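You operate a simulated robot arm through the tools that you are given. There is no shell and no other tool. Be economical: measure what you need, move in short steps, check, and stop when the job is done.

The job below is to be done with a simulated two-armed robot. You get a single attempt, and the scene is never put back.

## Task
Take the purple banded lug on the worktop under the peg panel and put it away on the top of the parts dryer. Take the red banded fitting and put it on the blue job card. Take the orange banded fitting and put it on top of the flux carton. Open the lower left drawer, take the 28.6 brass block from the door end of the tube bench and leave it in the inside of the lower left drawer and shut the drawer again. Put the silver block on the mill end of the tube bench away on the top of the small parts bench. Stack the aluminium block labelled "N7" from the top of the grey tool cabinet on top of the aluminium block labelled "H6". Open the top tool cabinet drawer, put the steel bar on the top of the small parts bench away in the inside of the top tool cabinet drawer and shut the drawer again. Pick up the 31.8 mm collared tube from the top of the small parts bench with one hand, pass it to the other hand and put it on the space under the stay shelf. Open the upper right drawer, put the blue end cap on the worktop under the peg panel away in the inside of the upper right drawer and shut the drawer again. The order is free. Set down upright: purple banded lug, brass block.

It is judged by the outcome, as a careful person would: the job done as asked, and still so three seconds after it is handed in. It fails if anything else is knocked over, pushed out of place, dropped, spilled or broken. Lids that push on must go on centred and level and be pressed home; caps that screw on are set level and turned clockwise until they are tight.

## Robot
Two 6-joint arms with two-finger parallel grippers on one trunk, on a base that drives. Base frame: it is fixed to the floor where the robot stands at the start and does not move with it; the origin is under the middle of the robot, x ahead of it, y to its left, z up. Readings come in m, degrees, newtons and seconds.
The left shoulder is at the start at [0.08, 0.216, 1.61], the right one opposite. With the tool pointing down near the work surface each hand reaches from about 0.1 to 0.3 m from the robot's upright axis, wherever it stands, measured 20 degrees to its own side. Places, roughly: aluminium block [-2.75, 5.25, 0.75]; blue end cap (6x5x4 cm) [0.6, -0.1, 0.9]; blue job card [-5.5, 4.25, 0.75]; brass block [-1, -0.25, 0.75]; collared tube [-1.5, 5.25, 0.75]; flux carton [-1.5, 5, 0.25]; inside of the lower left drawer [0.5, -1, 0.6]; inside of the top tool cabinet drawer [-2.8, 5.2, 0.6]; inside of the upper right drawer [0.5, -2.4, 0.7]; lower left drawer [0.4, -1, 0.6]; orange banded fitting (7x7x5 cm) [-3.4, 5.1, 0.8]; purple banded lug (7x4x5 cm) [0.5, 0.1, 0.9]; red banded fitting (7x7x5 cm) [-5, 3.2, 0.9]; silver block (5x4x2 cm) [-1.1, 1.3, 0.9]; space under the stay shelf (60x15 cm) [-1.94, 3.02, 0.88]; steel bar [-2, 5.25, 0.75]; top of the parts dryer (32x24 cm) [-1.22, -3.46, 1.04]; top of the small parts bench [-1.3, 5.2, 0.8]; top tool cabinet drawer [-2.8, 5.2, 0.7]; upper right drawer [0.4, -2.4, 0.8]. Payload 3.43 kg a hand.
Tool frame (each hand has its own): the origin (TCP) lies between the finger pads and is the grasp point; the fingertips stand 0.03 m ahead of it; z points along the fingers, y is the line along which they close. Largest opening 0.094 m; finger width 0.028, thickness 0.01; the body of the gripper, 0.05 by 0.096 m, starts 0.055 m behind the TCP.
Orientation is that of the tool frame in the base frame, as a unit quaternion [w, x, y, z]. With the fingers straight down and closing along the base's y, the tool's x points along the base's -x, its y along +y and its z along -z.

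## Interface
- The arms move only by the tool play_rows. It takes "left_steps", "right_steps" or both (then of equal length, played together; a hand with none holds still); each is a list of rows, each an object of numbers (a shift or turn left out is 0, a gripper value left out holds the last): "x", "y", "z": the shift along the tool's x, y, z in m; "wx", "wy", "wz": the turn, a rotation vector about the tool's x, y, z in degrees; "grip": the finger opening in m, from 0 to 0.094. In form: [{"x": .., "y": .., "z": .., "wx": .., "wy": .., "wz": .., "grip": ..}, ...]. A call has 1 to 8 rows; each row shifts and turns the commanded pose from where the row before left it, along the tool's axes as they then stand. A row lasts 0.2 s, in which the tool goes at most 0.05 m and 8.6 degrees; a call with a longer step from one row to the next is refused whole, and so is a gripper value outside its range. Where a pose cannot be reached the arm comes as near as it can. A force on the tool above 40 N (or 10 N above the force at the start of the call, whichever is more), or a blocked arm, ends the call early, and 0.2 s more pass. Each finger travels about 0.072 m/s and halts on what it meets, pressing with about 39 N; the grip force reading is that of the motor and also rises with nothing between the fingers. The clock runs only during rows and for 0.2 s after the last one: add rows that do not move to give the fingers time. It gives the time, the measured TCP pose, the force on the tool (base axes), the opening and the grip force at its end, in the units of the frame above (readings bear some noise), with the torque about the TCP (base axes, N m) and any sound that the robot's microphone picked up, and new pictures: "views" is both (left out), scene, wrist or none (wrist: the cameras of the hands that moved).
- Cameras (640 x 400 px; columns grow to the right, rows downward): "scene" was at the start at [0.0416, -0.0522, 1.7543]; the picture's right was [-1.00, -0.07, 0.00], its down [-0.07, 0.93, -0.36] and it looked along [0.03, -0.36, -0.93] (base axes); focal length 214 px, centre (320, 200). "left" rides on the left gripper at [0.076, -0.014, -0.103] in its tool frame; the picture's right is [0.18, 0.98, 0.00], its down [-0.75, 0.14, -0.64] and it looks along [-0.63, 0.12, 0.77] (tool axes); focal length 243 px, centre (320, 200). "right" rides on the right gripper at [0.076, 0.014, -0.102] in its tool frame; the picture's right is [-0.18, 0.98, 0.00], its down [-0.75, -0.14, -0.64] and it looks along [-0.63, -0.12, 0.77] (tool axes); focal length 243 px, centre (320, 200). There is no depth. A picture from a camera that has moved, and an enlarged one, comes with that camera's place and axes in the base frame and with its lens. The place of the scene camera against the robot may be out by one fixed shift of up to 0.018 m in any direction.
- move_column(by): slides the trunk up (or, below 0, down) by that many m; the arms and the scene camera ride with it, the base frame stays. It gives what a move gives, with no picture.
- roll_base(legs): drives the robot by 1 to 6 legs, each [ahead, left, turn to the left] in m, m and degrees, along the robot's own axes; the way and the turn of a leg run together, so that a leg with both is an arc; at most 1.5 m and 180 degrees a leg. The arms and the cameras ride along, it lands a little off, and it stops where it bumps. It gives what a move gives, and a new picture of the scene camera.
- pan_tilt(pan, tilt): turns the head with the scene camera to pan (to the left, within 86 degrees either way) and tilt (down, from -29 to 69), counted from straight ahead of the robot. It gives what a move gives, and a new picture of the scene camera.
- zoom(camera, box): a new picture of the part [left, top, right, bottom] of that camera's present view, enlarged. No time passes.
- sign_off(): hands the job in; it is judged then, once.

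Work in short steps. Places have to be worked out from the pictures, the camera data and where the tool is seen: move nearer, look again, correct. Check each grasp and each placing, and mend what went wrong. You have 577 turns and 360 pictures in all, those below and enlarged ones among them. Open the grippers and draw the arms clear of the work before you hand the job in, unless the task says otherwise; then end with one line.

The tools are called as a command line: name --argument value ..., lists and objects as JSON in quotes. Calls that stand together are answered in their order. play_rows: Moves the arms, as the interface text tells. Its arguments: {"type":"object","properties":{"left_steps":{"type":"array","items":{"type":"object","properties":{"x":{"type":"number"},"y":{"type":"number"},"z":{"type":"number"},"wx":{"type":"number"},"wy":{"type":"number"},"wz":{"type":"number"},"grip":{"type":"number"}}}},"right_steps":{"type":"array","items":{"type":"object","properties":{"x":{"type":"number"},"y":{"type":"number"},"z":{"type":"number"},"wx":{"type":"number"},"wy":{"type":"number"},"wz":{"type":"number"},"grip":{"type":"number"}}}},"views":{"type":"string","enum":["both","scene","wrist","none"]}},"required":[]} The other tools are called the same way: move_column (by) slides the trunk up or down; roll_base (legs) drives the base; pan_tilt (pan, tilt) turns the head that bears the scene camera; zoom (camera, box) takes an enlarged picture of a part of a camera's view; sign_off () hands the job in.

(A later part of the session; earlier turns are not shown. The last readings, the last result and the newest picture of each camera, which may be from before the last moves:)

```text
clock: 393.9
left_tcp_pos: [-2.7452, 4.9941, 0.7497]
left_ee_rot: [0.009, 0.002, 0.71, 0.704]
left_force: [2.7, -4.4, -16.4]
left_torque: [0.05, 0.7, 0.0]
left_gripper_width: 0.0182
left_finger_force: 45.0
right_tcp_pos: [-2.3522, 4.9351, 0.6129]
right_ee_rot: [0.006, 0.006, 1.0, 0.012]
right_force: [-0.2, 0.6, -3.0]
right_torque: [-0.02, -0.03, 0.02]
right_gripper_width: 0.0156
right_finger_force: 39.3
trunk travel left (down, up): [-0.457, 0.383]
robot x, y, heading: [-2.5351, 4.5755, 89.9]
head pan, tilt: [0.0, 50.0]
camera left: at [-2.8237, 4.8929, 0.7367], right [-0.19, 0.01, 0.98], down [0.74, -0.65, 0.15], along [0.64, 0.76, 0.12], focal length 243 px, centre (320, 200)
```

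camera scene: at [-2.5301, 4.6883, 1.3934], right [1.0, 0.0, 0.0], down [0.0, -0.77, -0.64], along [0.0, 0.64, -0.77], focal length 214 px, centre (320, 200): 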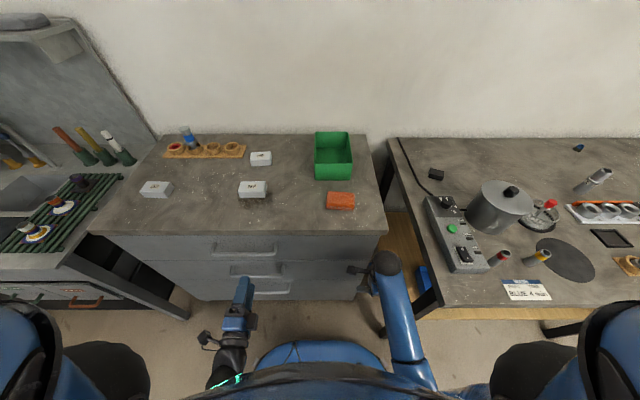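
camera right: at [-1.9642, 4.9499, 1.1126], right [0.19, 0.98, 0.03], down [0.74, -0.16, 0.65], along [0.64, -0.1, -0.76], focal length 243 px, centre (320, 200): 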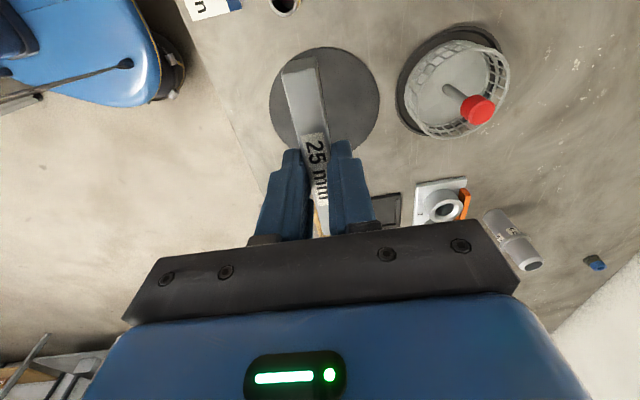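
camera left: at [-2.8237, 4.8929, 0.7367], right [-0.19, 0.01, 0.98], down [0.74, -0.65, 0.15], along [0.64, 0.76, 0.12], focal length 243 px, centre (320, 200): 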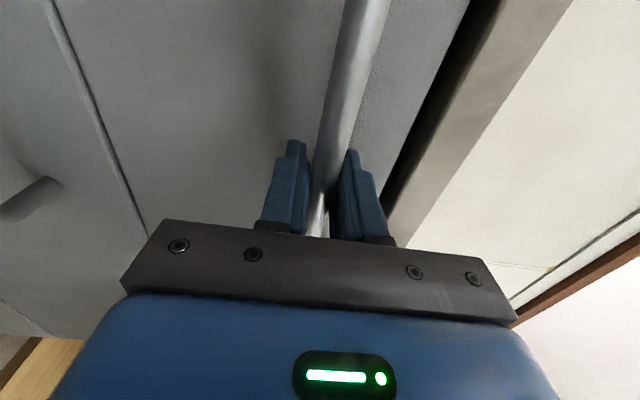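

Gripped. Pull back 0.25 m.

play_rows --left_steps '[{"y": -0.003}, {}]' --views "none"

roll_base --legs '[[-0.25, 0, 0]]'

```text
clock: 394.5
left_tcp_pos: [-2.7447, 4.9939, 0.7495]
left_ee_rot: [0.009, 0.002, 0.708, 0.706]
left_force: [0.1, -8.8, -5.2]
left_torque: [-0.02, 0.66, -0.64]
left_gripper_width: 0.0183
left_finger_force: 44.6
right_tcp_pos: [-2.3525, 4.9334, 0.6147]
right_ee_rot: [0.006, 0.005, 1.0, 0.012]
right_force: [0.1, -0.1, -3.7]
right_torque: [0.03, -0.01, 0.0]
right_gripper_width: 0.0156
right_finger_force: 39.6
trunk travel left (down, up): [-0.457, 0.383]
robot x, y, heading: [-2.5404, 4.579, 90.1]
head pan, tilt: [0.0, 50.0]
```

```text
clock: 396.3
left_tcp_pos: [-2.745, 4.7449, 0.7509]
left_ee_rot: [0.009, 0.004, 0.708, 0.706]
left_force: [-12.6, 4.0, 6.8]
left_torque: [0.01, 0.75, 0.57]
left_gripper_width: 0.0183
left_finger_force: 44.9
right_tcp_pos: [-2.3517, 4.6838, 0.6124]
right_ee_rot: [0.007, 0.008, 1.0, 0.011]
right_force: [0.9, -0.4, -3.2]
right_torque: [0.0, 0.0, -0.03]
right_gripper_width: 0.0158
right_finger_force: 38.9
trunk travel left (down, up): [-0.457, 0.383]
robot x, y, heading: [-2.5376, 4.3282, 89.8]
head pan, tilt: [0.0, 50.0]
camera scene: at [-2.5317, 4.4378, 1.3935], right [1.0, 0.0, 0.0], down [0.0, -0.77, -0.64], along [0.0, 0.64, -0.77], focal length 214 px, centre (320, 200)
```

scene: 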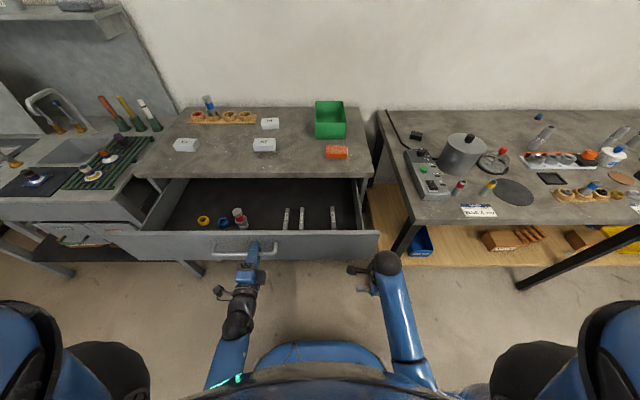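

Open. Release, retreat the left hand, and zoom in.

play_rows --left_steps '[{"grip": 0.03}, {"grip": 0.05}, {}, {"z": -0.03}, {"z": -0.04}, {"z": -0.04}]' --views "none"

move_column --by 0.33

pan_tilt --pan 0 --tilt 55

zoom --camera "scene" --box '[160, 140, 400, 290]'

```text
clock: 397.7
left_tcp_pos: [-2.7468, 4.6359, 0.7515]
left_ee_rot: [0.01, 0.004, 0.708, 0.706]
left_force: [-0.8, 0.3, -0.1]
left_torque: [-0.02, -0.02, 0.01]
left_gripper_width: 0.0497
left_finger_force: 0.1
right_tcp_pos: [-2.3515, 4.6829, 0.6137]
right_ee_rot: [0.006, 0.007, 1.0, 0.012]
right_force: [0.3, 0.3, -2.5]
right_torque: [-0.03, 0.01, 0.0]
right_gripper_width: 0.0157
right_finger_force: 38.8
trunk travel left (down, up): [-0.457, 0.383]
robot x, y, heading: [-2.5383, 4.3276, 89.6]
head pan, tilt: [0.0, 50.0]
```

```text
clock: 400.9
left_tcp_pos: [-2.7462, 4.6373, 1.0813]
left_ee_rot: [0.01, 0.003, 0.708, 0.707]
left_force: [0.2, 0.2, 0.7]
left_torque: [0.03, -0.02, 0.02]
left_gripper_width: 0.0502
left_finger_force: 0.1
right_tcp_pos: [-2.3508, 4.684, 0.944]
right_ee_rot: [0.006, 0.008, 1.0, 0.012]
right_force: [0.4, -0.8, -2.6]
right_torque: [0.01, 0.02, -0.01]
right_gripper_width: 0.0158
right_finger_force: 38.9
trunk travel left (down, up): [-0.787, 0.053]
robot x, y, heading: [-2.5391, 4.3256, 89.9]
head pan, tilt: [0.0, 50.0]
```

```text
clock: 401.6
left_tcp_pos: [-2.7456, 4.6372, 1.0815]
left_ee_rot: [0.01, 0.003, 0.708, 0.706]
left_force: [0.3, 0.3, -0.2]
left_torque: [0.02, 0.01, 0.0]
left_gripper_width: 0.0501
left_finger_force: 0.1
right_tcp_pos: [-2.3507, 4.684, 0.9434]
right_ee_rot: [0.007, 0.007, 1.0, 0.012]
right_force: [-0.3, 0.5, -3.7]
right_torque: [0.0, -0.01, -0.02]
right_gripper_width: 0.0156
right_finger_force: 39.2
trunk travel left (down, up): [-0.787, 0.053]
robot x, y, heading: [-2.5393, 4.3262, 90.0]
head pan, tilt: [0.0, 55.0]
camera scene: at [-2.5304, 4.4332, 1.7169], right [1.0, 0.0, 0.0], down [0.0, -0.82, -0.57], along [0.0, 0.57, -0.82], focal length 214 px, centre (320, 200)
```

scene: 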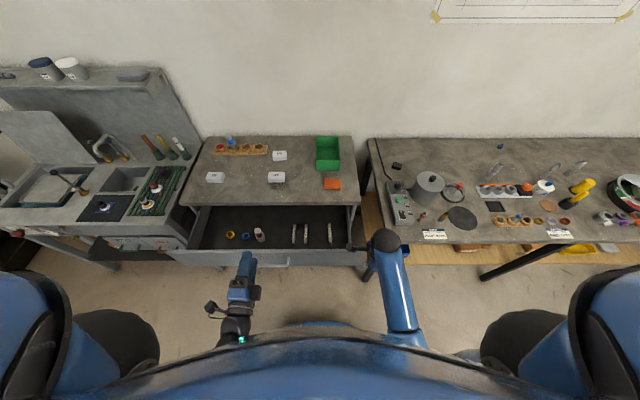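

```text
2.67 times, centred on (280, 215) of scene
camera zoom: at [-2.5304, 4.4332, 1.7169], right [1.0, 0.0, 0.0], down [0.0, -0.82, -0.57], along [0.0, 0.57, -0.82], focal length 572 px, centre (427, 160)
```

zoom: 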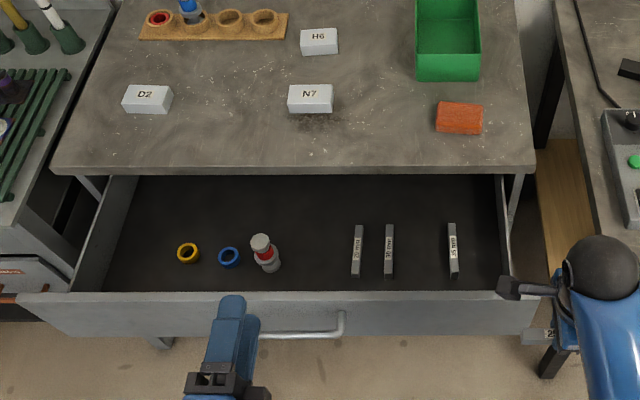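

Bars 20/30/35 lie in the drawer; gap between 30 and 35 at x≈−2.545 is ~10 cm. I yaw the tool back by −90° so the bar lies along y.

play_rows --right_steps '[{"wz": -8.5}, {"wz": -8.5}, {"wz": -8.5}, {"wz": -8.5}, {"wz": -8.5}, {"wz": -8.5}, {"wz": -8.5}, {"wz": -8.5}]' --views "none"

play_rows --right_steps '[{"wz": -8.5}, {"wz": -8.5}, {"wz": -5}, {"x": -0.045}, {"x": -0.045}, {"x": -0.045}, {"x": -0.045}]' --views "none"

roll_base --legs '[[0.05, 0.195, 0]]'

play_rows --right_steps '[{}]' --views "both"

```text
clock: 403.4
left_tcp_pos: [-2.7464, 4.6369, 1.0802]
left_ee_rot: [0.01, 0.004, 0.708, 0.707]
left_force: [1.2, 0.4, 0.1]
left_torque: [-0.01, 0.05, 0.01]
left_gripper_width: 0.0501
left_finger_force: 0.1
right_tcp_pos: [-2.3509, 4.6835, 0.9443]
right_ee_rot: [0.012, -0.555, 0.832, 0.005]
right_force: [-0.5, 0.6, -3.4]
right_torque: [-0.02, 0.02, 0.02]
right_gripper_width: 0.0156
right_finger_force: 38.9
trunk travel left (down, up): [-0.787, 0.053]
robot x, y, heading: [-2.5375, 4.3277, 89.8]
head pan, tilt: [0.0, 55.0]
```

```text
clock: 405.0
left_tcp_pos: [-2.746, 4.6389, 1.0807]
left_ee_rot: [0.01, 0.004, 0.708, 0.706]
left_force: [0.7, -0.4, 0.3]
left_torque: [0.03, -0.01, 0.0]
left_gripper_width: 0.0497
left_finger_force: 0.1
right_tcp_pos: [-2.3492, 4.8631, 0.9467]
right_ee_rot: [0.012, -0.702, 0.712, 0.004]
right_force: [0.1, -0.4, -3.4]
right_torque: [-0.01, 0.02, 0.01]
right_gripper_width: 0.0156
right_finger_force: 38.5
trunk travel left (down, up): [-0.787, 0.053]
robot x, y, heading: [-2.5377, 4.3288, 89.9]
head pan, tilt: [0.0, 55.0]
```

```text
clock: 406.6
left_tcp_pos: [-2.9366, 4.6882, 1.0809]
left_ee_rot: [0.009, 0.007, 0.708, 0.707]
left_force: [-0.5, 0.0, 0.7]
left_torque: [-0.05, 0.02, 0.01]
left_gripper_width: 0.0499
left_finger_force: 0.1
right_tcp_pos: [-2.5375, 4.9111, 0.9472]
right_ee_rot: [0.011, -0.701, 0.713, 0.005]
right_force: [-0.3, 0.8, -3.2]
right_torque: [0.0, 0.03, 0.03]
right_gripper_width: 0.0155
right_finger_force: 38.9
trunk travel left (down, up): [-0.787, 0.053]
robot x, y, heading: [-2.7317, 4.3828, 89.7]
head pan, tilt: [0.0, 55.0]
camera scene: at [-2.7188, 4.4827, 1.717], right [1.0, -0.01, 0.0], down [-0.01, -0.82, -0.57], along [0.0, 0.57, -0.82], focal length 214 px, centre (320, 200)
```

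scene: 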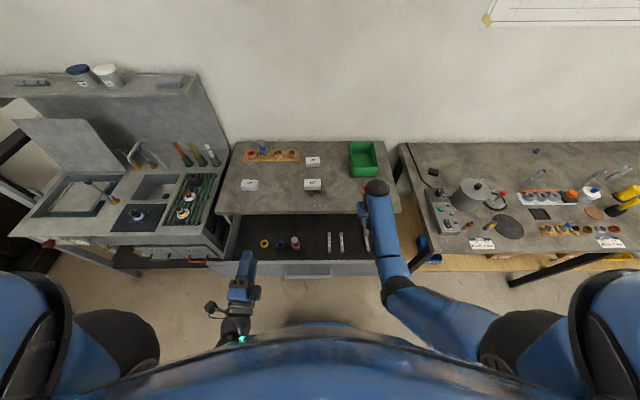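

```text
clock: 407.0
left_tcp_pos: [-2.9402, 4.6889, 1.0803]
left_ee_rot: [0.011, 0.005, 0.708, 0.706]
left_force: [-0.1, 0.2, 0.1]
left_torque: [0.0, 0.01, 0.0]
left_gripper_width: 0.0501
left_finger_force: 0.0
right_tcp_pos: [-2.5434, 4.9113, 0.9481]
right_ee_rot: [0.014, -0.701, 0.713, 0.003]
right_force: [0.1, -1.0, -3.1]
right_torque: [-0.06, -0.01, -0.03]
right_gripper_width: 0.0153
right_finger_force: 39.2
trunk travel left (down, up): [-0.787, 0.053]
robot x, y, heading: [-2.7351, 4.3793, 89.5]
head pan, tilt: [0.0, 55.0]
camera scene: at [-2.7267, 4.4848, 1.7169], right [1.0, -0.01, 0.0], down [-0.01, -0.82, -0.57], along [0.0, 0.57, -0.82], focal length 214 px, centre (320, 200)
camera right: at [-2.5584, 4.8332, 1.0481], right [-0.98, 0.2, -0.01], down [0.15, 0.74, 0.66], along [0.14, 0.65, -0.75], focal length 243 px, centre (320, 200)
```

scene: 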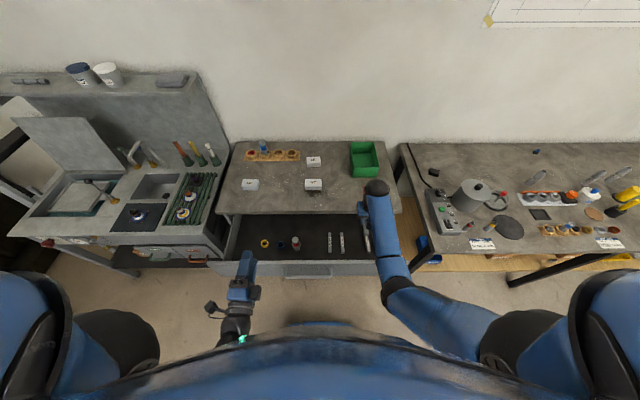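
right: 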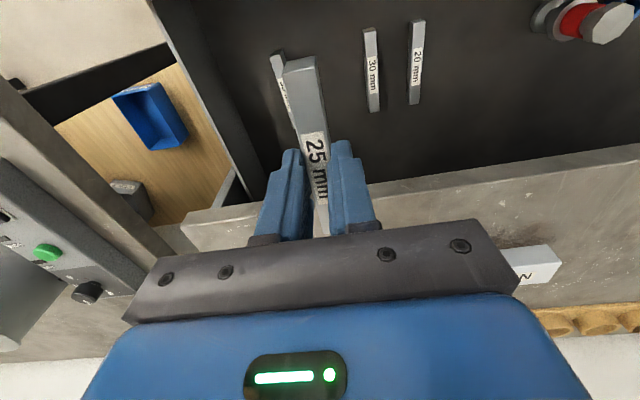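

Gap centre matches TCP x. Lower the trunk 15 cm, then small steps.

move_column --by -0.15

play_rows --right_steps '[{"z": 0.01}, {"z": 0.01}, {"z": 0.01}, {}]' --views "wrist"

```text
clock: 408.8
left_tcp_pos: [-2.9399, 4.6876, 0.9313]
left_ee_rot: [0.01, 0.004, 0.708, 0.707]
left_force: [-0.6, 0.1, -0.6]
left_torque: [0.0, 0.0, 0.0]
left_gripper_width: 0.0499
left_finger_force: 0.1
right_tcp_pos: [-2.542, 4.9129, 0.799]
right_ee_rot: [0.013, -0.701, 0.713, 0.004]
right_force: [0.3, -0.1, -3.5]
right_torque: [0.01, 0.04, 0.02]
right_gripper_width: 0.0156
right_finger_force: 39.2
trunk travel left (down, up): [-0.637, 0.203]
robot x, y, heading: [-2.7354, 4.3759, 89.6]
head pan, tilt: [0.0, 55.0]
```

```text
clock: 409.8
left_tcp_pos: [-2.9396, 4.6892, 0.9301]
left_ee_rot: [0.01, 0.004, 0.707, 0.707]
left_force: [0.2, 0.2, -0.8]
left_torque: [0.02, 0.0, 0.01]
left_gripper_width: 0.0501
left_finger_force: 0.0
right_tcp_pos: [-2.54, 4.9125, 0.7667]
right_ee_rot: [0.013, -0.7, 0.714, 0.004]
right_force: [0.7, -1.0, -2.5]
right_torque: [-0.01, 0.02, -0.03]
right_gripper_width: 0.0155
right_finger_force: 39.1
trunk travel left (down, up): [-0.637, 0.203]
robot x, y, heading: [-2.7321, 4.3769, 89.6]
head pan, tilt: [0.0, 55.0]
camera right: at [-2.5563, 4.8334, 0.8674], right [-0.98, 0.2, -0.01], down [0.15, 0.74, 0.66], along [0.14, 0.65, -0.75], focal length 243 px, centre (320, 200)
```

right: 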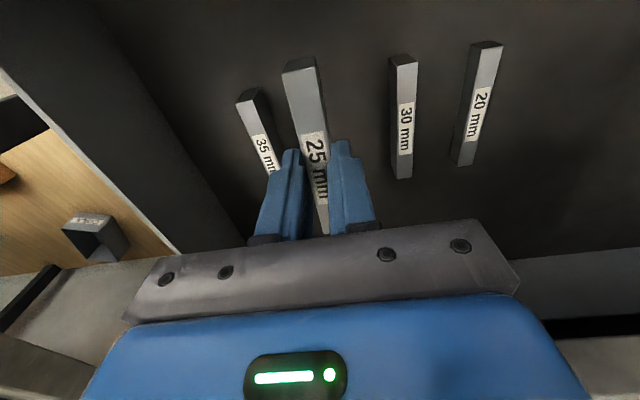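

Shift 6 mm left for centring and continue down.

play_rows --right_steps '[{"y": 0.007, "z": 0.01}, {"z": 0.01}, {"z": 0.01}, {"z": 0.005}, {"z": 0.004}, {"z": 0.004}, {}]' --views "wrist"

```text
clock: 411.4
left_tcp_pos: [-2.9406, 4.6883, 0.9319]
left_ee_rot: [0.011, 0.004, 0.707, 0.707]
left_force: [-0.4, 0.5, 0.8]
left_torque: [0.0, 0.01, 0.01]
left_gripper_width: 0.05
left_finger_force: 0.2
right_tcp_pos: [-2.5475, 4.914, 0.7241]
right_ee_rot: [0.013, -0.701, 0.713, 0.005]
right_force: [-0.7, 0.0, -2.9]
right_torque: [-0.03, -0.01, -0.01]
right_gripper_width: 0.0155
right_finger_force: 39.2
trunk travel left (down, up): [-0.637, 0.203]
robot x, y, heading: [-2.734, 4.3758, 89.7]
head pan, tilt: [0.0, 55.0]
camera right: at [-2.5634, 4.8348, 0.825], right [-0.98, 0.2, -0.01], down [0.15, 0.74, 0.66], along [0.14, 0.65, -0.75], focal length 243 px, centre (320, 200)
```

right: 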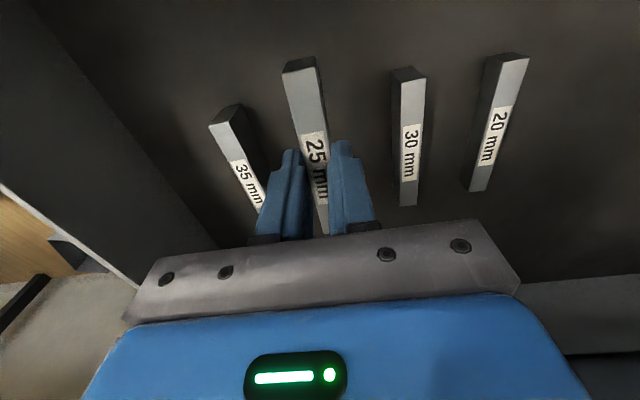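

Keep lowering in small steps until contact.

play_rows --right_steps '[{"z": 0.005}, {"z": 0.004}, {"z": 0.004}, {"z": 0.003}, {}]' --views "none"

play_rows --right_steps '[{"z": 0.004}, {"z": 0.004}, {"z": 0.003}, {}]' --views "none"

```text
clock: 412.6
left_tcp_pos: [-2.9393, 4.6878, 0.9309]
left_ee_rot: [0.011, 0.004, 0.707, 0.707]
left_force: [0.5, -0.2, -0.2]
left_torque: [-0.02, 0.0, 0.03]
left_gripper_width: 0.05
left_finger_force: 0.1
right_tcp_pos: [-2.5459, 4.9141, 0.7087]
right_ee_rot: [0.013, -0.7, 0.714, 0.003]
right_force: [-0.3, -0.2, -3.8]
right_torque: [-0.01, 0.0, -0.01]
right_gripper_width: 0.0155
right_finger_force: 38.7
trunk travel left (down, up): [-0.637, 0.203]
robot x, y, heading: [-2.7302, 4.3788, 89.8]
head pan, tilt: [0.0, 55.0]
```

```text
clock: 413.6
left_tcp_pos: [-2.9405, 4.6893, 0.9305]
left_ee_rot: [0.01, 0.004, 0.708, 0.706]
left_force: [-0.2, -0.9, -0.3]
left_torque: [0.0, 0.0, -0.04]
left_gripper_width: 0.0501
left_finger_force: 0.1
right_tcp_pos: [-2.5484, 4.9145, 0.6976]
right_ee_rot: [0.013, -0.701, 0.713, 0.004]
right_force: [0.0, -0.7, -3.1]
right_torque: [0.0, -0.01, -0.01]
right_gripper_width: 0.0156
right_finger_force: 38.9
trunk travel left (down, up): [-0.637, 0.203]
robot x, y, heading: [-2.7305, 4.3778, 89.8]
head pan, tilt: [0.0, 55.0]
```

play_rows --right_steps '[{"z": 0.004}, {"z": 0.004}, {"z": 0.003}, {}]' --views "wrist"

```text
clock: 414.6
left_tcp_pos: [-2.9399, 4.6886, 0.9322]
left_ee_rot: [0.01, 0.004, 0.708, 0.706]
left_force: [0.3, 0.8, -0.5]
left_torque: [0.0, 0.01, 0.01]
left_gripper_width: 0.0496
left_finger_force: 0.0
right_tcp_pos: [-2.5464, 4.9144, 0.6874]
right_ee_rot: [0.013, -0.701, 0.713, 0.005]
right_force: [0.4, -0.4, -3.5]
right_torque: [-0.02, 0.02, 0.0]
right_gripper_width: 0.0156
right_finger_force: 39.5
trunk travel left (down, up): [-0.637, 0.203]
robot x, y, heading: [-2.732, 4.3744, 89.6]
head pan, tilt: [0.0, 55.0]
camera right: at [-2.5623, 4.8353, 0.7872], right [-0.98, 0.2, -0.01], down [0.15, 0.74, 0.66], along [0.14, 0.65, -0.75], focal length 243 px, centre (320, 200)
```

right: 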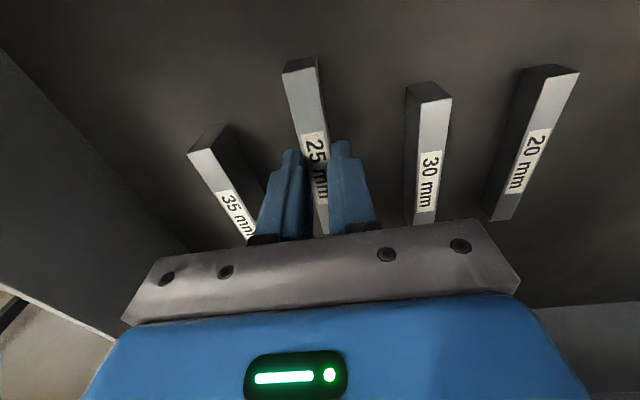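

play_rows --right_steps '[{"z": 0.004}, {"z": 0.004}, {"z": 0.003}, {"z": 0.003}, {}]' --views "none"

play_rows --right_steps '[{"z": 0.004}, {"z": 0.004}, {}]' --views "none"

```text
clock: 415.8
left_tcp_pos: [-2.9394, 4.6889, 0.9321]
left_ee_rot: [0.012, 0.004, 0.708, 0.706]
left_force: [0.1, -0.2, -0.4]
left_torque: [0.01, 0.01, 0.03]
left_gripper_width: 0.0503
left_finger_force: 0.0
right_tcp_pos: [-2.547, 4.915, 0.6748]
right_ee_rot: [0.012, -0.7, 0.714, 0.004]
right_force: [2.1, -0.1, 6.8]
right_torque: [-0.58, 0.0, 0.12]
right_gripper_width: 0.0156
right_finger_force: 38.8
trunk travel left (down, up): [-0.637, 0.203]
robot x, y, heading: [-2.7342, 4.3808, 89.4]
head pan, tilt: [0.0, 55.0]
```

```text
clock: 416.6
left_tcp_pos: [-2.9411, 4.689, 0.931]
left_ee_rot: [0.011, 0.004, 0.707, 0.707]
left_force: [-0.8, 0.1, -0.4]
left_torque: [-0.02, 0.0, 0.01]
left_gripper_width: 0.05
left_finger_force: 0.0
right_tcp_pos: [-2.5478, 4.9125, 0.662]
right_ee_rot: [0.01, -0.701, 0.713, 0.001]
right_force: [-1.8, -3.0, 6.7]
right_torque: [0.02, 0.13, -0.01]
right_gripper_width: 0.0158
right_finger_force: 9.6
trunk travel left (down, up): [-0.637, 0.203]
robot x, y, heading: [-2.7306, 4.3741, 89.4]
head pan, tilt: [0.0, 55.0]
```

Contact occurred (~0.675) and the fingers slid slightly. Look, then release.

play_rows --right_steps '[{"z": -0.004}, {"grip": 0.025}, {"grip": 0.032}, {}]' --views "wrist"

```text
clock: 417.6
left_tcp_pos: [-2.9412, 4.6892, 0.9309]
left_ee_rot: [0.01, 0.004, 0.707, 0.707]
left_force: [-0.2, 0.2, -0.7]
left_torque: [-0.02, 0.02, -0.02]
left_gripper_width: 0.0504
left_finger_force: 0.0
right_tcp_pos: [-2.5475, 4.9154, 0.671]
right_ee_rot: [0.013, -0.701, 0.713, 0.004]
right_force: [-0.1, 0.0, 0.0]
right_torque: [-0.02, 0.0, 0.03]
right_gripper_width: 0.0319
right_finger_force: 0.0
trunk travel left (down, up): [-0.637, 0.203]
robot x, y, heading: [-2.7356, 4.3777, 89.6]
head pan, tilt: [0.0, 55.0]
camera right: at [-2.5627, 4.836, 0.77], right [-0.98, 0.2, -0.01], down [0.15, 0.74, 0.66], along [0.14, 0.65, -0.75], focal length 243 px, centre (320, 200)
```

right: 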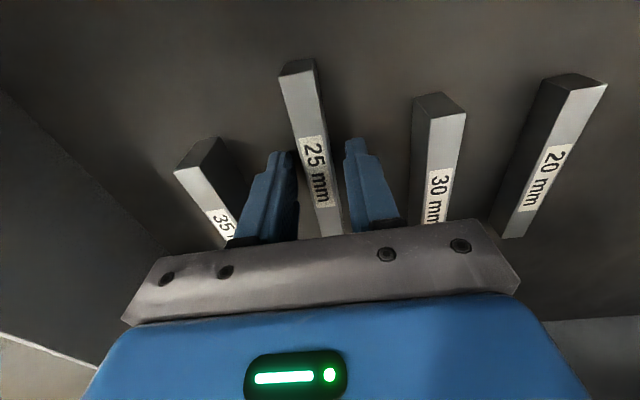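

Released on the drawer floor. Lift, then back off and realign to close the drawer.

play_rows --right_steps '[{"z": -0.03}, {"z": -0.03}, {"z": -0.03}, {"z": -0.03}]' --views "wrist"

move_column --by 0.12

roll_base --legs '[[-0.1, 0, 0], [0, -0.19, 0]]'

```text
clock: 418.6
left_tcp_pos: [-2.9407, 4.6886, 0.9318]
left_ee_rot: [0.011, 0.004, 0.707, 0.707]
left_force: [-0.6, -0.3, -0.2]
left_torque: [0.02, 0.0, 0.01]
left_gripper_width: 0.0502
left_finger_force: 0.1
right_tcp_pos: [-2.5478, 4.9129, 0.7902]
right_ee_rot: [0.013, -0.7, 0.714, 0.004]
right_force: [-0.2, -0.4, 0.1]
right_torque: [-0.01, 0.0, -0.03]
right_gripper_width: 0.0321
right_finger_force: 0.1
trunk travel left (down, up): [-0.637, 0.203]
robot x, y, heading: [-2.7324, 4.3767, 89.8]
head pan, tilt: [0.0, 55.0]
camera right: at [-2.5639, 4.833, 0.8901], right [-0.98, 0.2, -0.01], down [0.15, 0.73, 0.66], along [0.14, 0.65, -0.75], focal length 243 px, centre (320, 200)
```

right: 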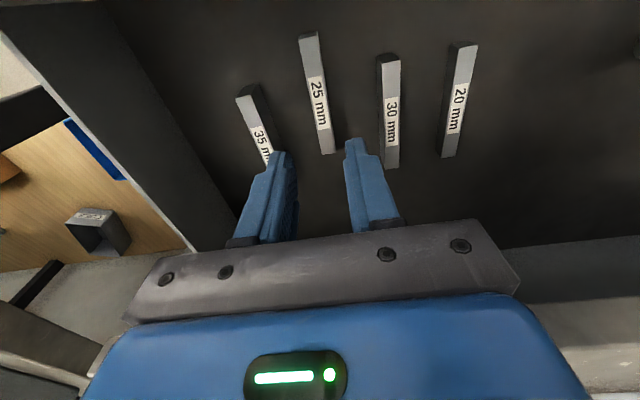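

```text
clock: 420.1
left_tcp_pos: [-2.9393, 4.6889, 1.0504]
left_ee_rot: [0.01, 0.004, 0.708, 0.707]
left_force: [-0.4, 0.1, 0.9]
left_torque: [-0.01, 0.04, -0.01]
left_gripper_width: 0.0497
left_finger_force: 0.1
right_tcp_pos: [-2.5482, 4.9125, 0.9089]
right_ee_rot: [0.014, -0.701, 0.713, 0.004]
right_force: [-0.1, -0.2, 0.2]
right_torque: [0.02, 0.0, -0.02]
right_gripper_width: 0.0321
right_finger_force: 0.1
trunk travel left (down, up): [-0.757, 0.083]
robot x, y, heading: [-2.7335, 4.3783, 89.7]
head pan, tilt: [0.0, 55.0]
```

```text
clock: 422.4
left_tcp_pos: [-2.7506, 4.5866, 1.0503]
left_ee_rot: [0.013, 0.004, 0.708, 0.706]
left_force: [-0.5, 0.6, -0.1]
left_torque: [0.02, 0.0, -0.03]
left_gripper_width: 0.0499
left_finger_force: 0.0
right_tcp_pos: [-2.3575, 4.8079, 0.9087]
right_ee_rot: [0.014, -0.7, 0.714, 0.003]
right_force: [-0.1, 0.6, -0.5]
right_torque: [0.0, -0.01, 0.03]
right_gripper_width: 0.0322
right_finger_force: 0.0
trunk travel left (down, up): [-0.757, 0.083]
robot x, y, heading: [-2.5408, 4.2757, 89.4]
head pan, tilt: [0.0, 55.0]
camera scene: at [-2.5383, 4.382, 1.6868], right [1.0, -0.01, 0.0], down [-0.01, -0.82, -0.57], along [0.01, 0.57, -0.82], focal length 214 px, centre (320, 200)
```

scene: 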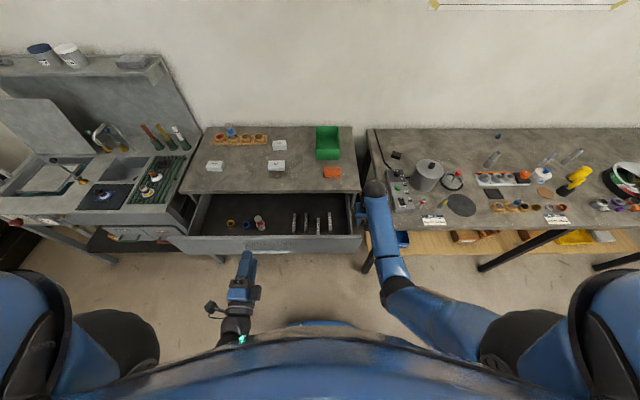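

Retract right, extend left, lower trunk to handle height, then push by driving.

play_rows --right_steps '[{"x": 0.045}, {"x": 0.045}, {"x": 0.045}, {"x": 0.045}]' --left_steps '[{"z": 0.03}, {"z": 0.03}, {"z": 0.03}, {}]' --views "none"

move_column --by -0.3

play_rows --left_steps '[{}]' --views "wrist"

```text
clock: 423.4
left_tcp_pos: [-2.7445, 4.6754, 1.0512]
left_ee_rot: [0.011, 0.006, 0.707, 0.707]
left_force: [1.1, -0.1, 0.6]
left_torque: [-0.01, -0.03, 0.0]
left_gripper_width: 0.05
left_finger_force: 0.0
right_tcp_pos: [-2.3579, 4.6264, 0.9065]
right_ee_rot: [0.015, -0.7, 0.714, 0.005]
right_force: [0.1, -0.1, -0.3]
right_torque: [0.01, -0.03, -0.01]
right_gripper_width: 0.0321
right_finger_force: 0.1
trunk travel left (down, up): [-0.757, 0.083]
robot x, y, heading: [-2.5434, 4.2757, 89.4]
head pan, tilt: [0.0, 55.0]
```

```text
clock: 426.4
left_tcp_pos: [-2.7441, 4.6765, 0.75]
left_ee_rot: [0.012, 0.006, 0.707, 0.707]
left_force: [0.4, 0.5, 0.2]
left_torque: [-0.05, 0.01, 0.01]
left_gripper_width: 0.0501
left_finger_force: 0.1
right_tcp_pos: [-2.3588, 4.6294, 0.6049]
right_ee_rot: [0.013, -0.699, 0.715, 0.005]
right_force: [-0.1, 0.0, -0.2]
right_torque: [-0.03, 0.03, -0.01]
right_gripper_width: 0.032
right_finger_force: 0.1
trunk travel left (down, up): [-0.457, 0.383]
robot x, y, heading: [-2.5437, 4.2751, 89.4]
head pan, tilt: [0.0, 55.0]
```

```text
clock: 426.8
left_tcp_pos: [-2.7448, 4.6771, 0.7495]
left_ee_rot: [0.012, 0.006, 0.708, 0.706]
left_force: [0.1, -0.3, -0.8]
left_torque: [-0.01, 0.0, -0.03]
left_gripper_width: 0.0498
left_finger_force: 0.1
right_tcp_pos: [-2.3595, 4.6283, 0.6057]
right_ee_rot: [0.014, -0.699, 0.715, 0.004]
right_force: [-0.1, 0.0, 0.2]
right_torque: [0.0, 0.0, 0.02]
right_gripper_width: 0.0321
right_finger_force: 0.0
trunk travel left (down, up): [-0.457, 0.383]
robot x, y, heading: [-2.5401, 4.2753, 89.6]
head pan, tilt: [0.0, 55.0]
camera left: at [-2.8238, 4.577, 0.7361], right [-0.19, 0.01, 0.98], down [0.74, -0.66, 0.15], along [0.65, 0.75, 0.12], focal length 243 px, centre (320, 200)
```

left: 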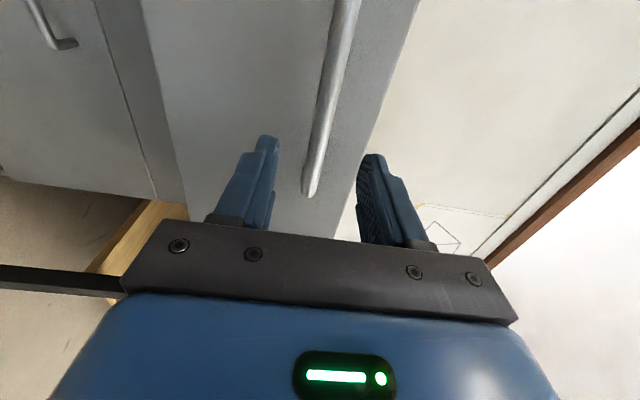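

Aligned. Push.

roll_base --legs '[[0.1, 0, 0], [0.1, 0, 0], [0.1, 0, 0]]'

play_rows --left_steps '[{"z": 0.01}, {"z": 0.01}, {"z": 0.01}, {"z": 0.01}, {}]' --views "wrist"

```text
clock: 429.4
left_tcp_pos: [-2.7421, 4.9762, 0.7485]
left_ee_rot: [0.012, 0.005, 0.708, 0.706]
left_force: [-0.3, 0.2, -1.0]
left_torque: [-0.02, -0.03, 0.01]
left_gripper_width: 0.0503
left_finger_force: 0.0
right_tcp_pos: [-2.3566, 4.9278, 0.6066]
right_ee_rot: [0.014, -0.7, 0.714, 0.005]
right_force: [-0.2, 0.0, 0.0]
right_torque: [-0.01, -0.04, -0.03]
right_gripper_width: 0.0322
right_finger_force: 0.0
trunk travel left (down, up): [-0.457, 0.383]
robot x, y, heading: [-2.536, 4.571, 89.5]
head pan, tilt: [0.0, 55.0]
camera scene: at [-2.5301, 4.6794, 1.3869], right [1.0, -0.01, 0.0], down [-0.01, -0.82, -0.57], along [0.01, 0.57, -0.82], focal length 214 px, centre (320, 200)
```

scene: 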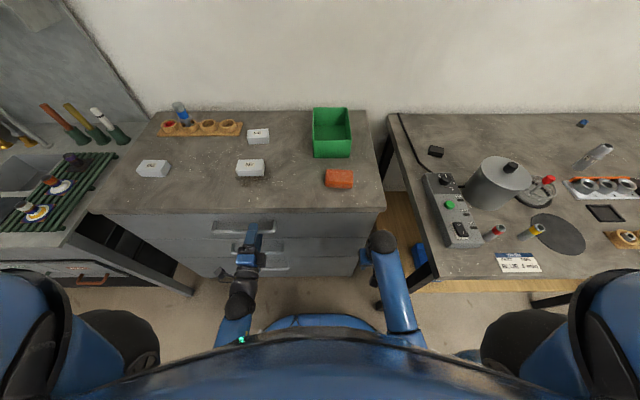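

```text
clock: 430.2
left_tcp_pos: [-2.7418, 4.9999, 0.7482]
left_ee_rot: [0.01, 0.006, 0.709, 0.705]
left_force: [5.7, -21.4, 2.8]
left_torque: [0.65, 0.08, 0.17]
left_gripper_width: 0.0504
left_finger_force: 0.2
right_tcp_pos: [-2.3556, 4.9261, 0.6054]
right_ee_rot: [0.014, -0.7, 0.714, 0.005]
right_force: [-0.4, -0.2, 0.9]
right_torque: [-0.02, -0.02, 0.03]
right_gripper_width: 0.0319
right_finger_force: 0.0
trunk travel left (down, up): [-0.457, 0.383]
robot x, y, heading: [-2.536, 4.5743, 89.4]
head pan, tilt: [0.0, 55.0]
stopped in row 4 (left hand): the force on the tool passed its limit at 45 N (the readings are from after the stop); the commanded pose is now the measured one
camera left: at [-2.8207, 4.8995, 0.7345], right [-0.19, 0.01, 0.98], down [0.74, -0.66, 0.15], along [0.65, 0.75, 0.12], focal length 243 px, centre (320, 200)
```

left: 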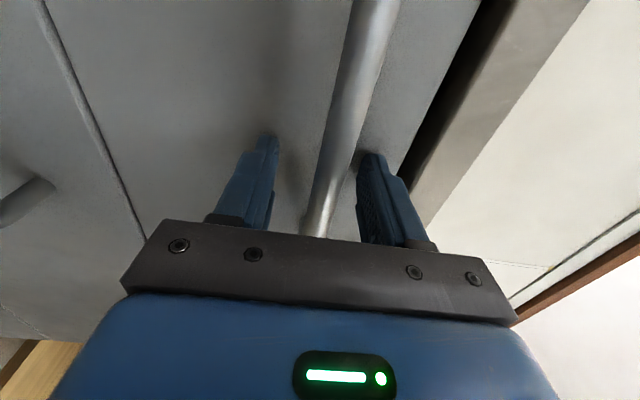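

Drawer closed. Next: N7 onto H6. Retract left, raise the trunk, yaw the right tool 90° (to grip the 5 cm side), strafe to face the blocks.

play_rows --left_steps '[{"z": -0.04}, {"z": -0.04}, {"z": -0.04}]' --views "none"

move_column --by 0.37

play_rows --right_steps '[{"wz": 8.5}, {"wz": 8.5}, {"wz": 8.5}, {"wz": 8.5}, {"wz": 8.5}, {"wz": 8.5}, {"wz": 8.5}, {"wz": 8.5}]' --views "none"

play_rows --right_steps '[{"wz": 8.5}, {"wz": 8.5}, {"wz": 5, "grip": 0.085}, {}]' --views "none"

roll_base --legs '[[0, 0.4, 0]]'

play_rows --right_steps '[{}]' --views "wrist"

```text
clock: 431.0
left_tcp_pos: [-2.746, 4.8822, 0.7463]
left_ee_rot: [0.012, 0.005, 0.71, 0.705]
left_force: [-0.3, -0.1, 0.0]
left_torque: [-0.01, 0.02, 0.0]
left_gripper_width: 0.05
left_finger_force: 0.2
right_tcp_pos: [-2.3566, 4.9272, 0.6061]
right_ee_rot: [0.013, -0.7, 0.714, 0.005]
right_force: [0.3, -0.6, -0.3]
right_torque: [-0.01, 0.0, 0.0]
right_gripper_width: 0.032
right_finger_force: 0.0
trunk travel left (down, up): [-0.457, 0.383]
robot x, y, heading: [-2.5394, 4.571, 89.4]
head pan, tilt: [0.0, 55.0]
```

```text
clock: 434.6
left_tcp_pos: [-2.7454, 4.882, 1.1163]
left_ee_rot: [0.011, 0.005, 0.71, 0.704]
left_force: [-0.4, -0.5, -0.1]
left_torque: [0.01, -0.01, -0.02]
left_gripper_width: 0.05
left_finger_force: 0.1
right_tcp_pos: [-2.3559, 4.927, 0.9756]
right_ee_rot: [0.013, -0.7, 0.714, 0.004]
right_force: [0.3, -0.3, -0.1]
right_torque: [-0.01, 0.03, 0.02]
right_gripper_width: 0.0322
right_finger_force: 0.0
trunk travel left (down, up): [-0.827, 0.013]
robot x, y, heading: [-2.5381, 4.5741, 89.4]
head pan, tilt: [0.0, 55.0]
```

```text
clock: 436.4
left_tcp_pos: [-2.7446, 4.8829, 1.1169]
left_ee_rot: [0.012, 0.005, 0.71, 0.704]
left_force: [0.3, -0.7, -0.7]
left_torque: [-0.01, -0.02, 0.0]
left_gripper_width: 0.05
left_finger_force: 0.2
right_tcp_pos: [-2.3573, 4.928, 0.9744]
right_ee_rot: [0.009, -0.181, 0.983, 0.01]
right_force: [0.8, -1.0, 0.1]
right_torque: [-0.04, -0.04, -0.01]
right_gripper_width: 0.0318
right_finger_force: 0.1
trunk travel left (down, up): [-0.827, 0.013]
robot x, y, heading: [-2.5384, 4.5726, 89.5]
head pan, tilt: [0.0, 55.0]
```

```text
clock: 437.4
left_tcp_pos: [-2.7449, 4.8828, 1.1164]
left_ee_rot: [0.011, 0.005, 0.71, 0.704]
left_force: [-0.5, 0.2, -0.5]
left_torque: [-0.03, 0.01, -0.02]
left_gripper_width: 0.05
left_finger_force: 0.0
right_tcp_pos: [-2.3562, 4.9272, 0.9769]
right_ee_rot: [0.007, 0.01, 1.0, 0.012]
right_force: [-0.3, 0.1, 0.1]
right_torque: [-0.03, 0.0, 0.01]
right_gripper_width: 0.0848
right_finger_force: 0.1
trunk travel left (down, up): [-0.827, 0.013]
robot x, y, heading: [-2.5423, 4.571, 89.3]
head pan, tilt: [0.0, 55.0]
```

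```text
clock: 439.9
left_tcp_pos: [-3.1438, 4.8871, 1.1173]
left_ee_rot: [0.01, 0.006, 0.71, 0.704]
left_force: [0.5, -0.1, 0.3]
left_torque: [-0.01, 0.01, 0.0]
left_gripper_width: 0.0502
left_finger_force: 0.1
right_tcp_pos: [-2.7565, 4.93, 0.9756]
right_ee_rot: [0.005, 0.009, 1.0, 0.012]
right_force: [0.3, 0.3, -0.5]
right_torque: [-0.01, 0.0, -0.02]
right_gripper_width: 0.085
right_finger_force: 0.1
trunk travel left (down, up): [-0.827, 0.013]
robot x, y, heading: [-2.9376, 4.5775, 89.5]
head pan, tilt: [0.0, 55.0]
camera scene: at [-2.9271, 4.6817, 1.757], right [1.0, -0.01, 0.0], down [-0.01, -0.82, -0.57], along [0.0, 0.57, -0.82], focal length 214 px, centre (320, 200)
```

scene: 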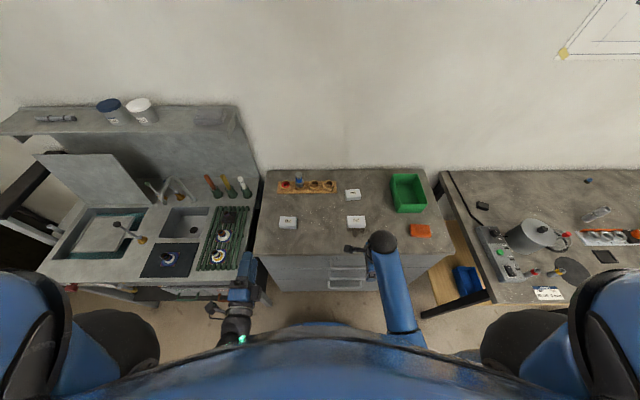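

```text
clock: 440.3
left_tcp_pos: [-3.146, 4.8855, 1.1152]
left_ee_rot: [0.011, 0.006, 0.71, 0.704]
left_force: [-0.1, 0.6, -1.1]
left_torque: [-0.02, -0.01, -0.03]
left_gripper_width: 0.0502
left_finger_force: 0.1
right_tcp_pos: [-2.7581, 4.9304, 0.9751]
right_ee_rot: [0.006, 0.009, 1.0, 0.013]
right_force: [1.1, 0.4, -0.3]
right_torque: [-0.02, 0.0, 0.01]
right_gripper_width: 0.0848
right_finger_force: 0.1
trunk travel left (down, up): [-0.827, 0.013]
robot x, y, heading: [-2.9365, 4.5754, 89.1]
head pan, tilt: [0.0, 55.0]
camera right: at [-2.8343, 4.9427, 1.0778], right [0.2, 0.98, 0.03], down [0.74, -0.17, 0.65], along [0.64, -0.11, -0.76], focal length 243 px, centre (320, 200)
```

right: 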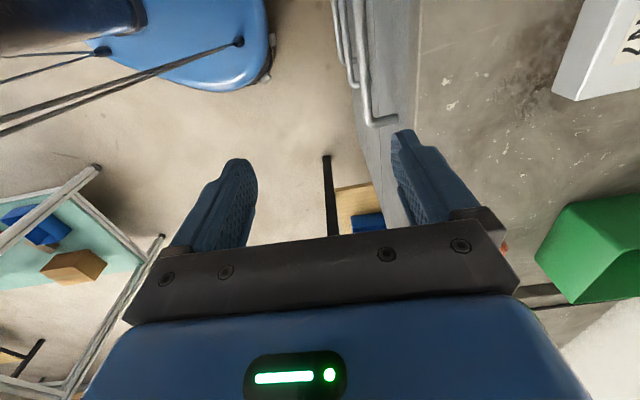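

Extend the right hand over N7 and look.

play_rows --right_steps '[{"y": 0.045, "z": -0.004}, {"y": 0.045, "z": -0.004}, {"y": 0.045, "z": -0.004}, {"y": 0.045, "z": -0.004}, {"y": 0.04}, {}]' --views "wrist"

```text
clock: 441.7
left_tcp_pos: [-3.1461, 4.8864, 1.1158]
left_ee_rot: [0.012, 0.005, 0.709, 0.705]
left_force: [-0.3, 1.2, 0.8]
left_torque: [0.02, -0.01, 0.03]
left_gripper_width: 0.0501
left_finger_force: 0.1
right_tcp_pos: [-2.7541, 5.1513, 0.998]
right_ee_rot: [0.006, 0.009, 1.0, 0.013]
right_force: [-0.1, 0.0, 0.3]
right_torque: [0.01, -0.01, 0.03]
right_gripper_width: 0.085
right_finger_force: 0.0
trunk travel left (down, up): [-0.827, 0.013]
robot x, y, heading: [-2.9369, 4.5735, 89.3]
head pan, tilt: [0.0, 55.0]
camera right: at [-2.8302, 5.1641, 1.1003], right [0.2, 0.98, 0.03], down [0.74, -0.17, 0.65], along [0.64, -0.11, -0.76], focal length 243 px, centre (320, 200)
```

right: 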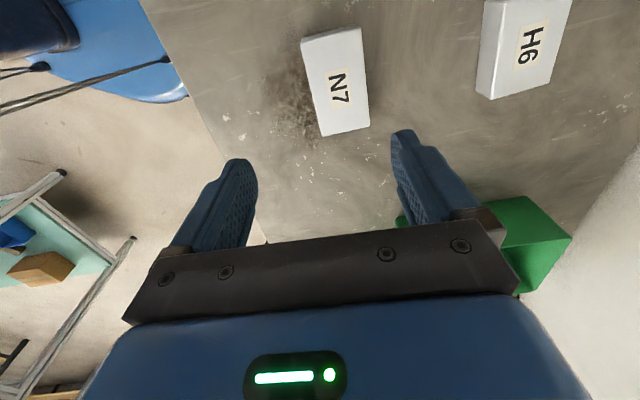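

N7 centre ≈(−2.765, 5.174). Align and lower the trunk 9 cm.

play_rows --right_steps '[{"y": 0.022, "x": 0.01}, {}]' --views "none"

move_column --by -0.09

play_rows --right_steps '[{}]' --views "wrist"

```text
clock: 442.3
left_tcp_pos: [-3.1461, 4.8867, 1.1162]
left_ee_rot: [0.011, 0.005, 0.709, 0.705]
left_force: [0.2, -0.5, -0.9]
left_torque: [-0.03, -0.04, 0.01]
left_gripper_width: 0.05
left_finger_force: 0.1
right_tcp_pos: [-2.7647, 5.1752, 0.9999]
right_ee_rot: [0.006, 0.009, 1.0, 0.012]
right_force: [0.1, 0.0, -0.4]
right_torque: [0.0, -0.02, 0.01]
right_gripper_width: 0.0847
right_finger_force: 0.0
trunk travel left (down, up): [-0.827, 0.013]
robot x, y, heading: [-2.9388, 4.5749, 89.9]
head pan, tilt: [0.0, 55.0]
```

```text
clock: 443.6
left_tcp_pos: [-3.1462, 4.8863, 1.0265]
left_ee_rot: [0.011, 0.005, 0.709, 0.705]
left_force: [-0.4, -0.7, -0.2]
left_torque: [0.02, -0.02, 0.0]
left_gripper_width: 0.0501
left_finger_force: 0.0
right_tcp_pos: [-2.7634, 5.173, 0.9098]
right_ee_rot: [0.006, 0.009, 1.0, 0.012]
right_force: [-0.2, -0.6, 0.0]
right_torque: [0.03, 0.0, -0.03]
right_gripper_width: 0.0851
right_finger_force: 0.0
trunk travel left (down, up): [-0.737, 0.103]
robot x, y, heading: [-2.9367, 4.5786, 89.2]
head pan, tilt: [0.0, 55.0]
```

```text
clock: 444.0
left_tcp_pos: [-3.1456, 4.8864, 1.0265]
left_ee_rot: [0.01, 0.005, 0.709, 0.705]
left_force: [0.3, -0.2, -0.7]
left_torque: [0.01, -0.01, 0.01]
left_gripper_width: 0.0499
left_finger_force: 0.1
right_tcp_pos: [-2.7642, 5.1737, 0.9094]
right_ee_rot: [0.007, 0.009, 1.0, 0.013]
right_force: [1.2, -0.5, -0.8]
right_torque: [-0.04, -0.05, -0.03]
right_gripper_width: 0.0848
right_finger_force: 0.0
trunk travel left (down, up): [-0.737, 0.103]
robot x, y, heading: [-2.9387, 4.5756, 89.8]
head pan, tilt: [0.0, 55.0]
camera right: at [-2.8394, 5.1863, 1.0114], right [0.2, 0.98, 0.03], down [0.74, -0.17, 0.65], along [0.64, -0.11, -0.76], focal length 243 px, centre (320, 200)
```

right: 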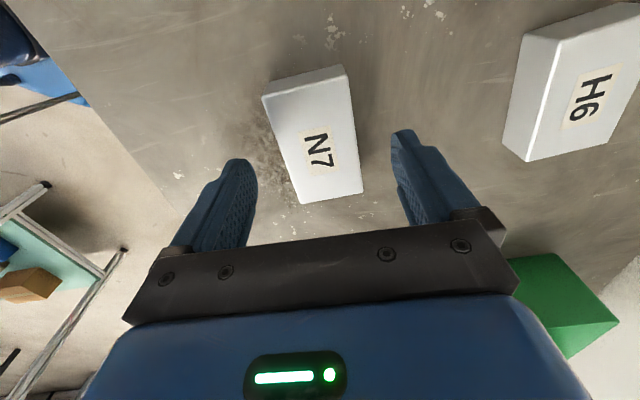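

N7 top ≈0.857, aligned with x. Descend 5 cm and grip.

play_rows --right_steps '[{"z": 0.025}, {"z": 0.022}, {}, {"grip": 0.065}, {"grip": 0.05}, {"grip": 0.035}, {"grip": 0.03}, {}]' --views "wrist"

```text
clock: 444.9
left_tcp_pos: [-3.1454, 4.8795, 1.028]
left_ee_rot: [0.012, 0.003, 0.708, 0.706]
left_force: [0.1, 0.1, 0.8]
left_torque: [0.01, 0.01, -0.01]
left_gripper_width: 0.0501
left_finger_force: 0.2
right_tcp_pos: [-2.7632, 5.1694, 0.8709]
right_ee_rot: [0.006, 0.01, 1.0, 0.013]
right_force: [-0.9, -21.4, 29.4]
right_torque: [-1.98, 0.46, 0.24]
right_gripper_width: 0.0766
right_finger_force: 10.6
trunk travel left (down, up): [-0.737, 0.103]
robot x, y, heading: [-2.9347, 4.5756, 89.5]
head pan, tilt: [0.0, 55.0]
stopped in row 4 (right hand): the force on the tool passed its limit at 47 N (the readings are from after the stop); the commanded pose is now the measured one
camera right: at [-2.8379, 5.1824, 0.973], right [0.2, 0.98, 0.03], down [0.74, -0.17, 0.65], along [0.64, -0.11, -0.76], focal length 243 px, centre (320, 200)
```

right: 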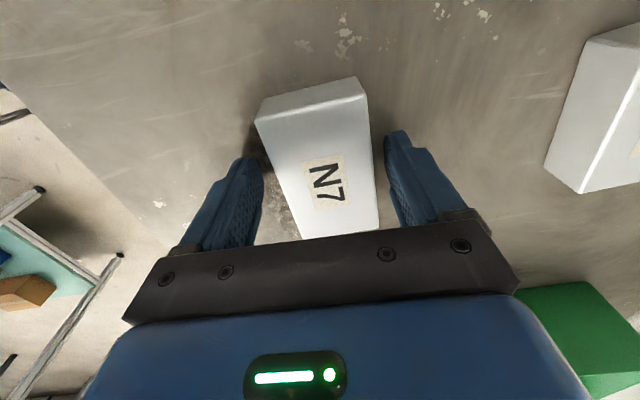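

Tips touched the cabinet top (~0.841). Raise 6 mm and close.

play_rows --right_steps '[{"z": -0.007, "grip": 0.08}, {}, {"grip": 0.065}, {"grip": 0.05}, {"grip": 0.035}, {"grip": 0.03}, {}]' --views "wrist"

```text
clock: 446.4
left_tcp_pos: [-3.1463, 4.8846, 1.0276]
left_ee_rot: [0.011, 0.005, 0.709, 0.705]
left_force: [-0.1, 0.3, -0.9]
left_torque: [-0.02, 0.0, 0.01]
left_gripper_width: 0.0501
left_finger_force: 0.0
right_tcp_pos: [-2.7611, 5.1749, 0.8765]
right_ee_rot: [0.006, 0.011, 1.0, 0.014]
right_force: [2.4, 3.5, 15.2]
right_torque: [-0.32, 0.2, 0.06]
right_gripper_width: 0.0494
right_finger_force: 39.0
trunk travel left (down, up): [-0.737, 0.103]
robot x, y, heading: [-2.9372, 4.5728, 89.5]
head pan, tilt: [0.0, 55.0]
camera right: at [-2.8373, 5.1873, 0.9775], right [0.2, 0.98, 0.03], down [0.74, -0.18, 0.65], along [0.64, -0.11, -0.76], focal length 243 px, centre (320, 200)
```

right: 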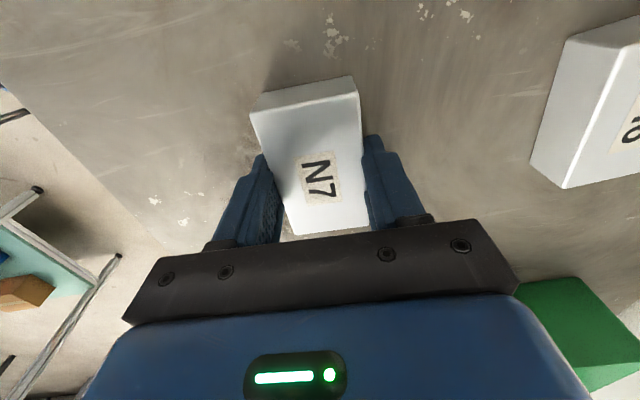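

N7 gripped (49 mm). Lift 7 cm by trunk and look toward H6.

move_column --by 0.08

play_rows --right_steps '[{}]' --views "wrist"

```text
clock: 447.6
left_tcp_pos: [-3.1457, 4.886, 1.105]
left_ee_rot: [0.011, 0.005, 0.71, 0.705]
left_force: [0.2, 0.5, 0.7]
left_torque: [-0.02, -0.01, -0.01]
left_gripper_width: 0.0497
left_finger_force: 0.1
right_tcp_pos: [-2.7614, 5.1756, 0.9546]
right_ee_rot: [0.006, 0.009, 1.0, 0.012]
right_force: [-0.4, 0.3, -3.5]
right_torque: [0.02, -0.01, 0.0]
right_gripper_width: 0.0496
right_finger_force: 39.3
trunk travel left (down, up): [-0.817, 0.023]
robot x, y, heading: [-2.9417, 4.5771, 89.5]
head pan, tilt: [0.0, 55.0]
```

```text
clock: 448.0
left_tcp_pos: [-3.1454, 4.8874, 1.1061]
left_ee_rot: [0.011, 0.006, 0.709, 0.705]
left_force: [0.7, 0.4, 0.1]
left_torque: [0.02, 0.05, 0.01]
left_gripper_width: 0.0499
left_finger_force: 0.1
right_tcp_pos: [-2.7613, 5.1749, 0.953]
right_ee_rot: [0.006, 0.01, 1.0, 0.013]
right_force: [-0.4, 0.0, -3.9]
right_torque: [0.0, -0.01, -0.01]
right_gripper_width: 0.0496
right_finger_force: 38.9
trunk travel left (down, up): [-0.817, 0.023]
robot x, y, heading: [-2.9388, 4.5762, 89.5]
head pan, tilt: [0.0, 55.0]
camera right: at [-2.8373, 5.1876, 1.0552], right [0.2, 0.98, 0.03], down [0.74, -0.17, 0.65], along [0.64, -0.11, -0.76], focal length 243 px, centre (320, 200)
```

right: 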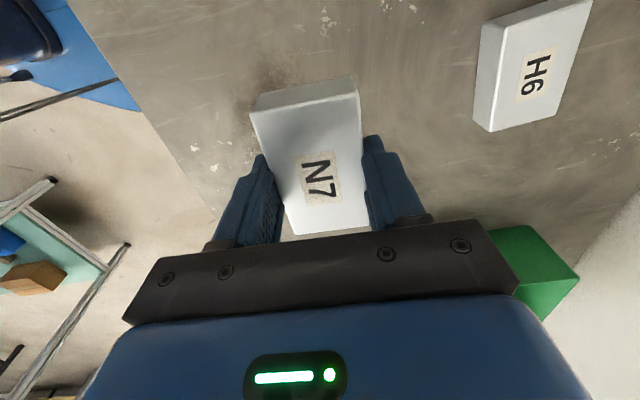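

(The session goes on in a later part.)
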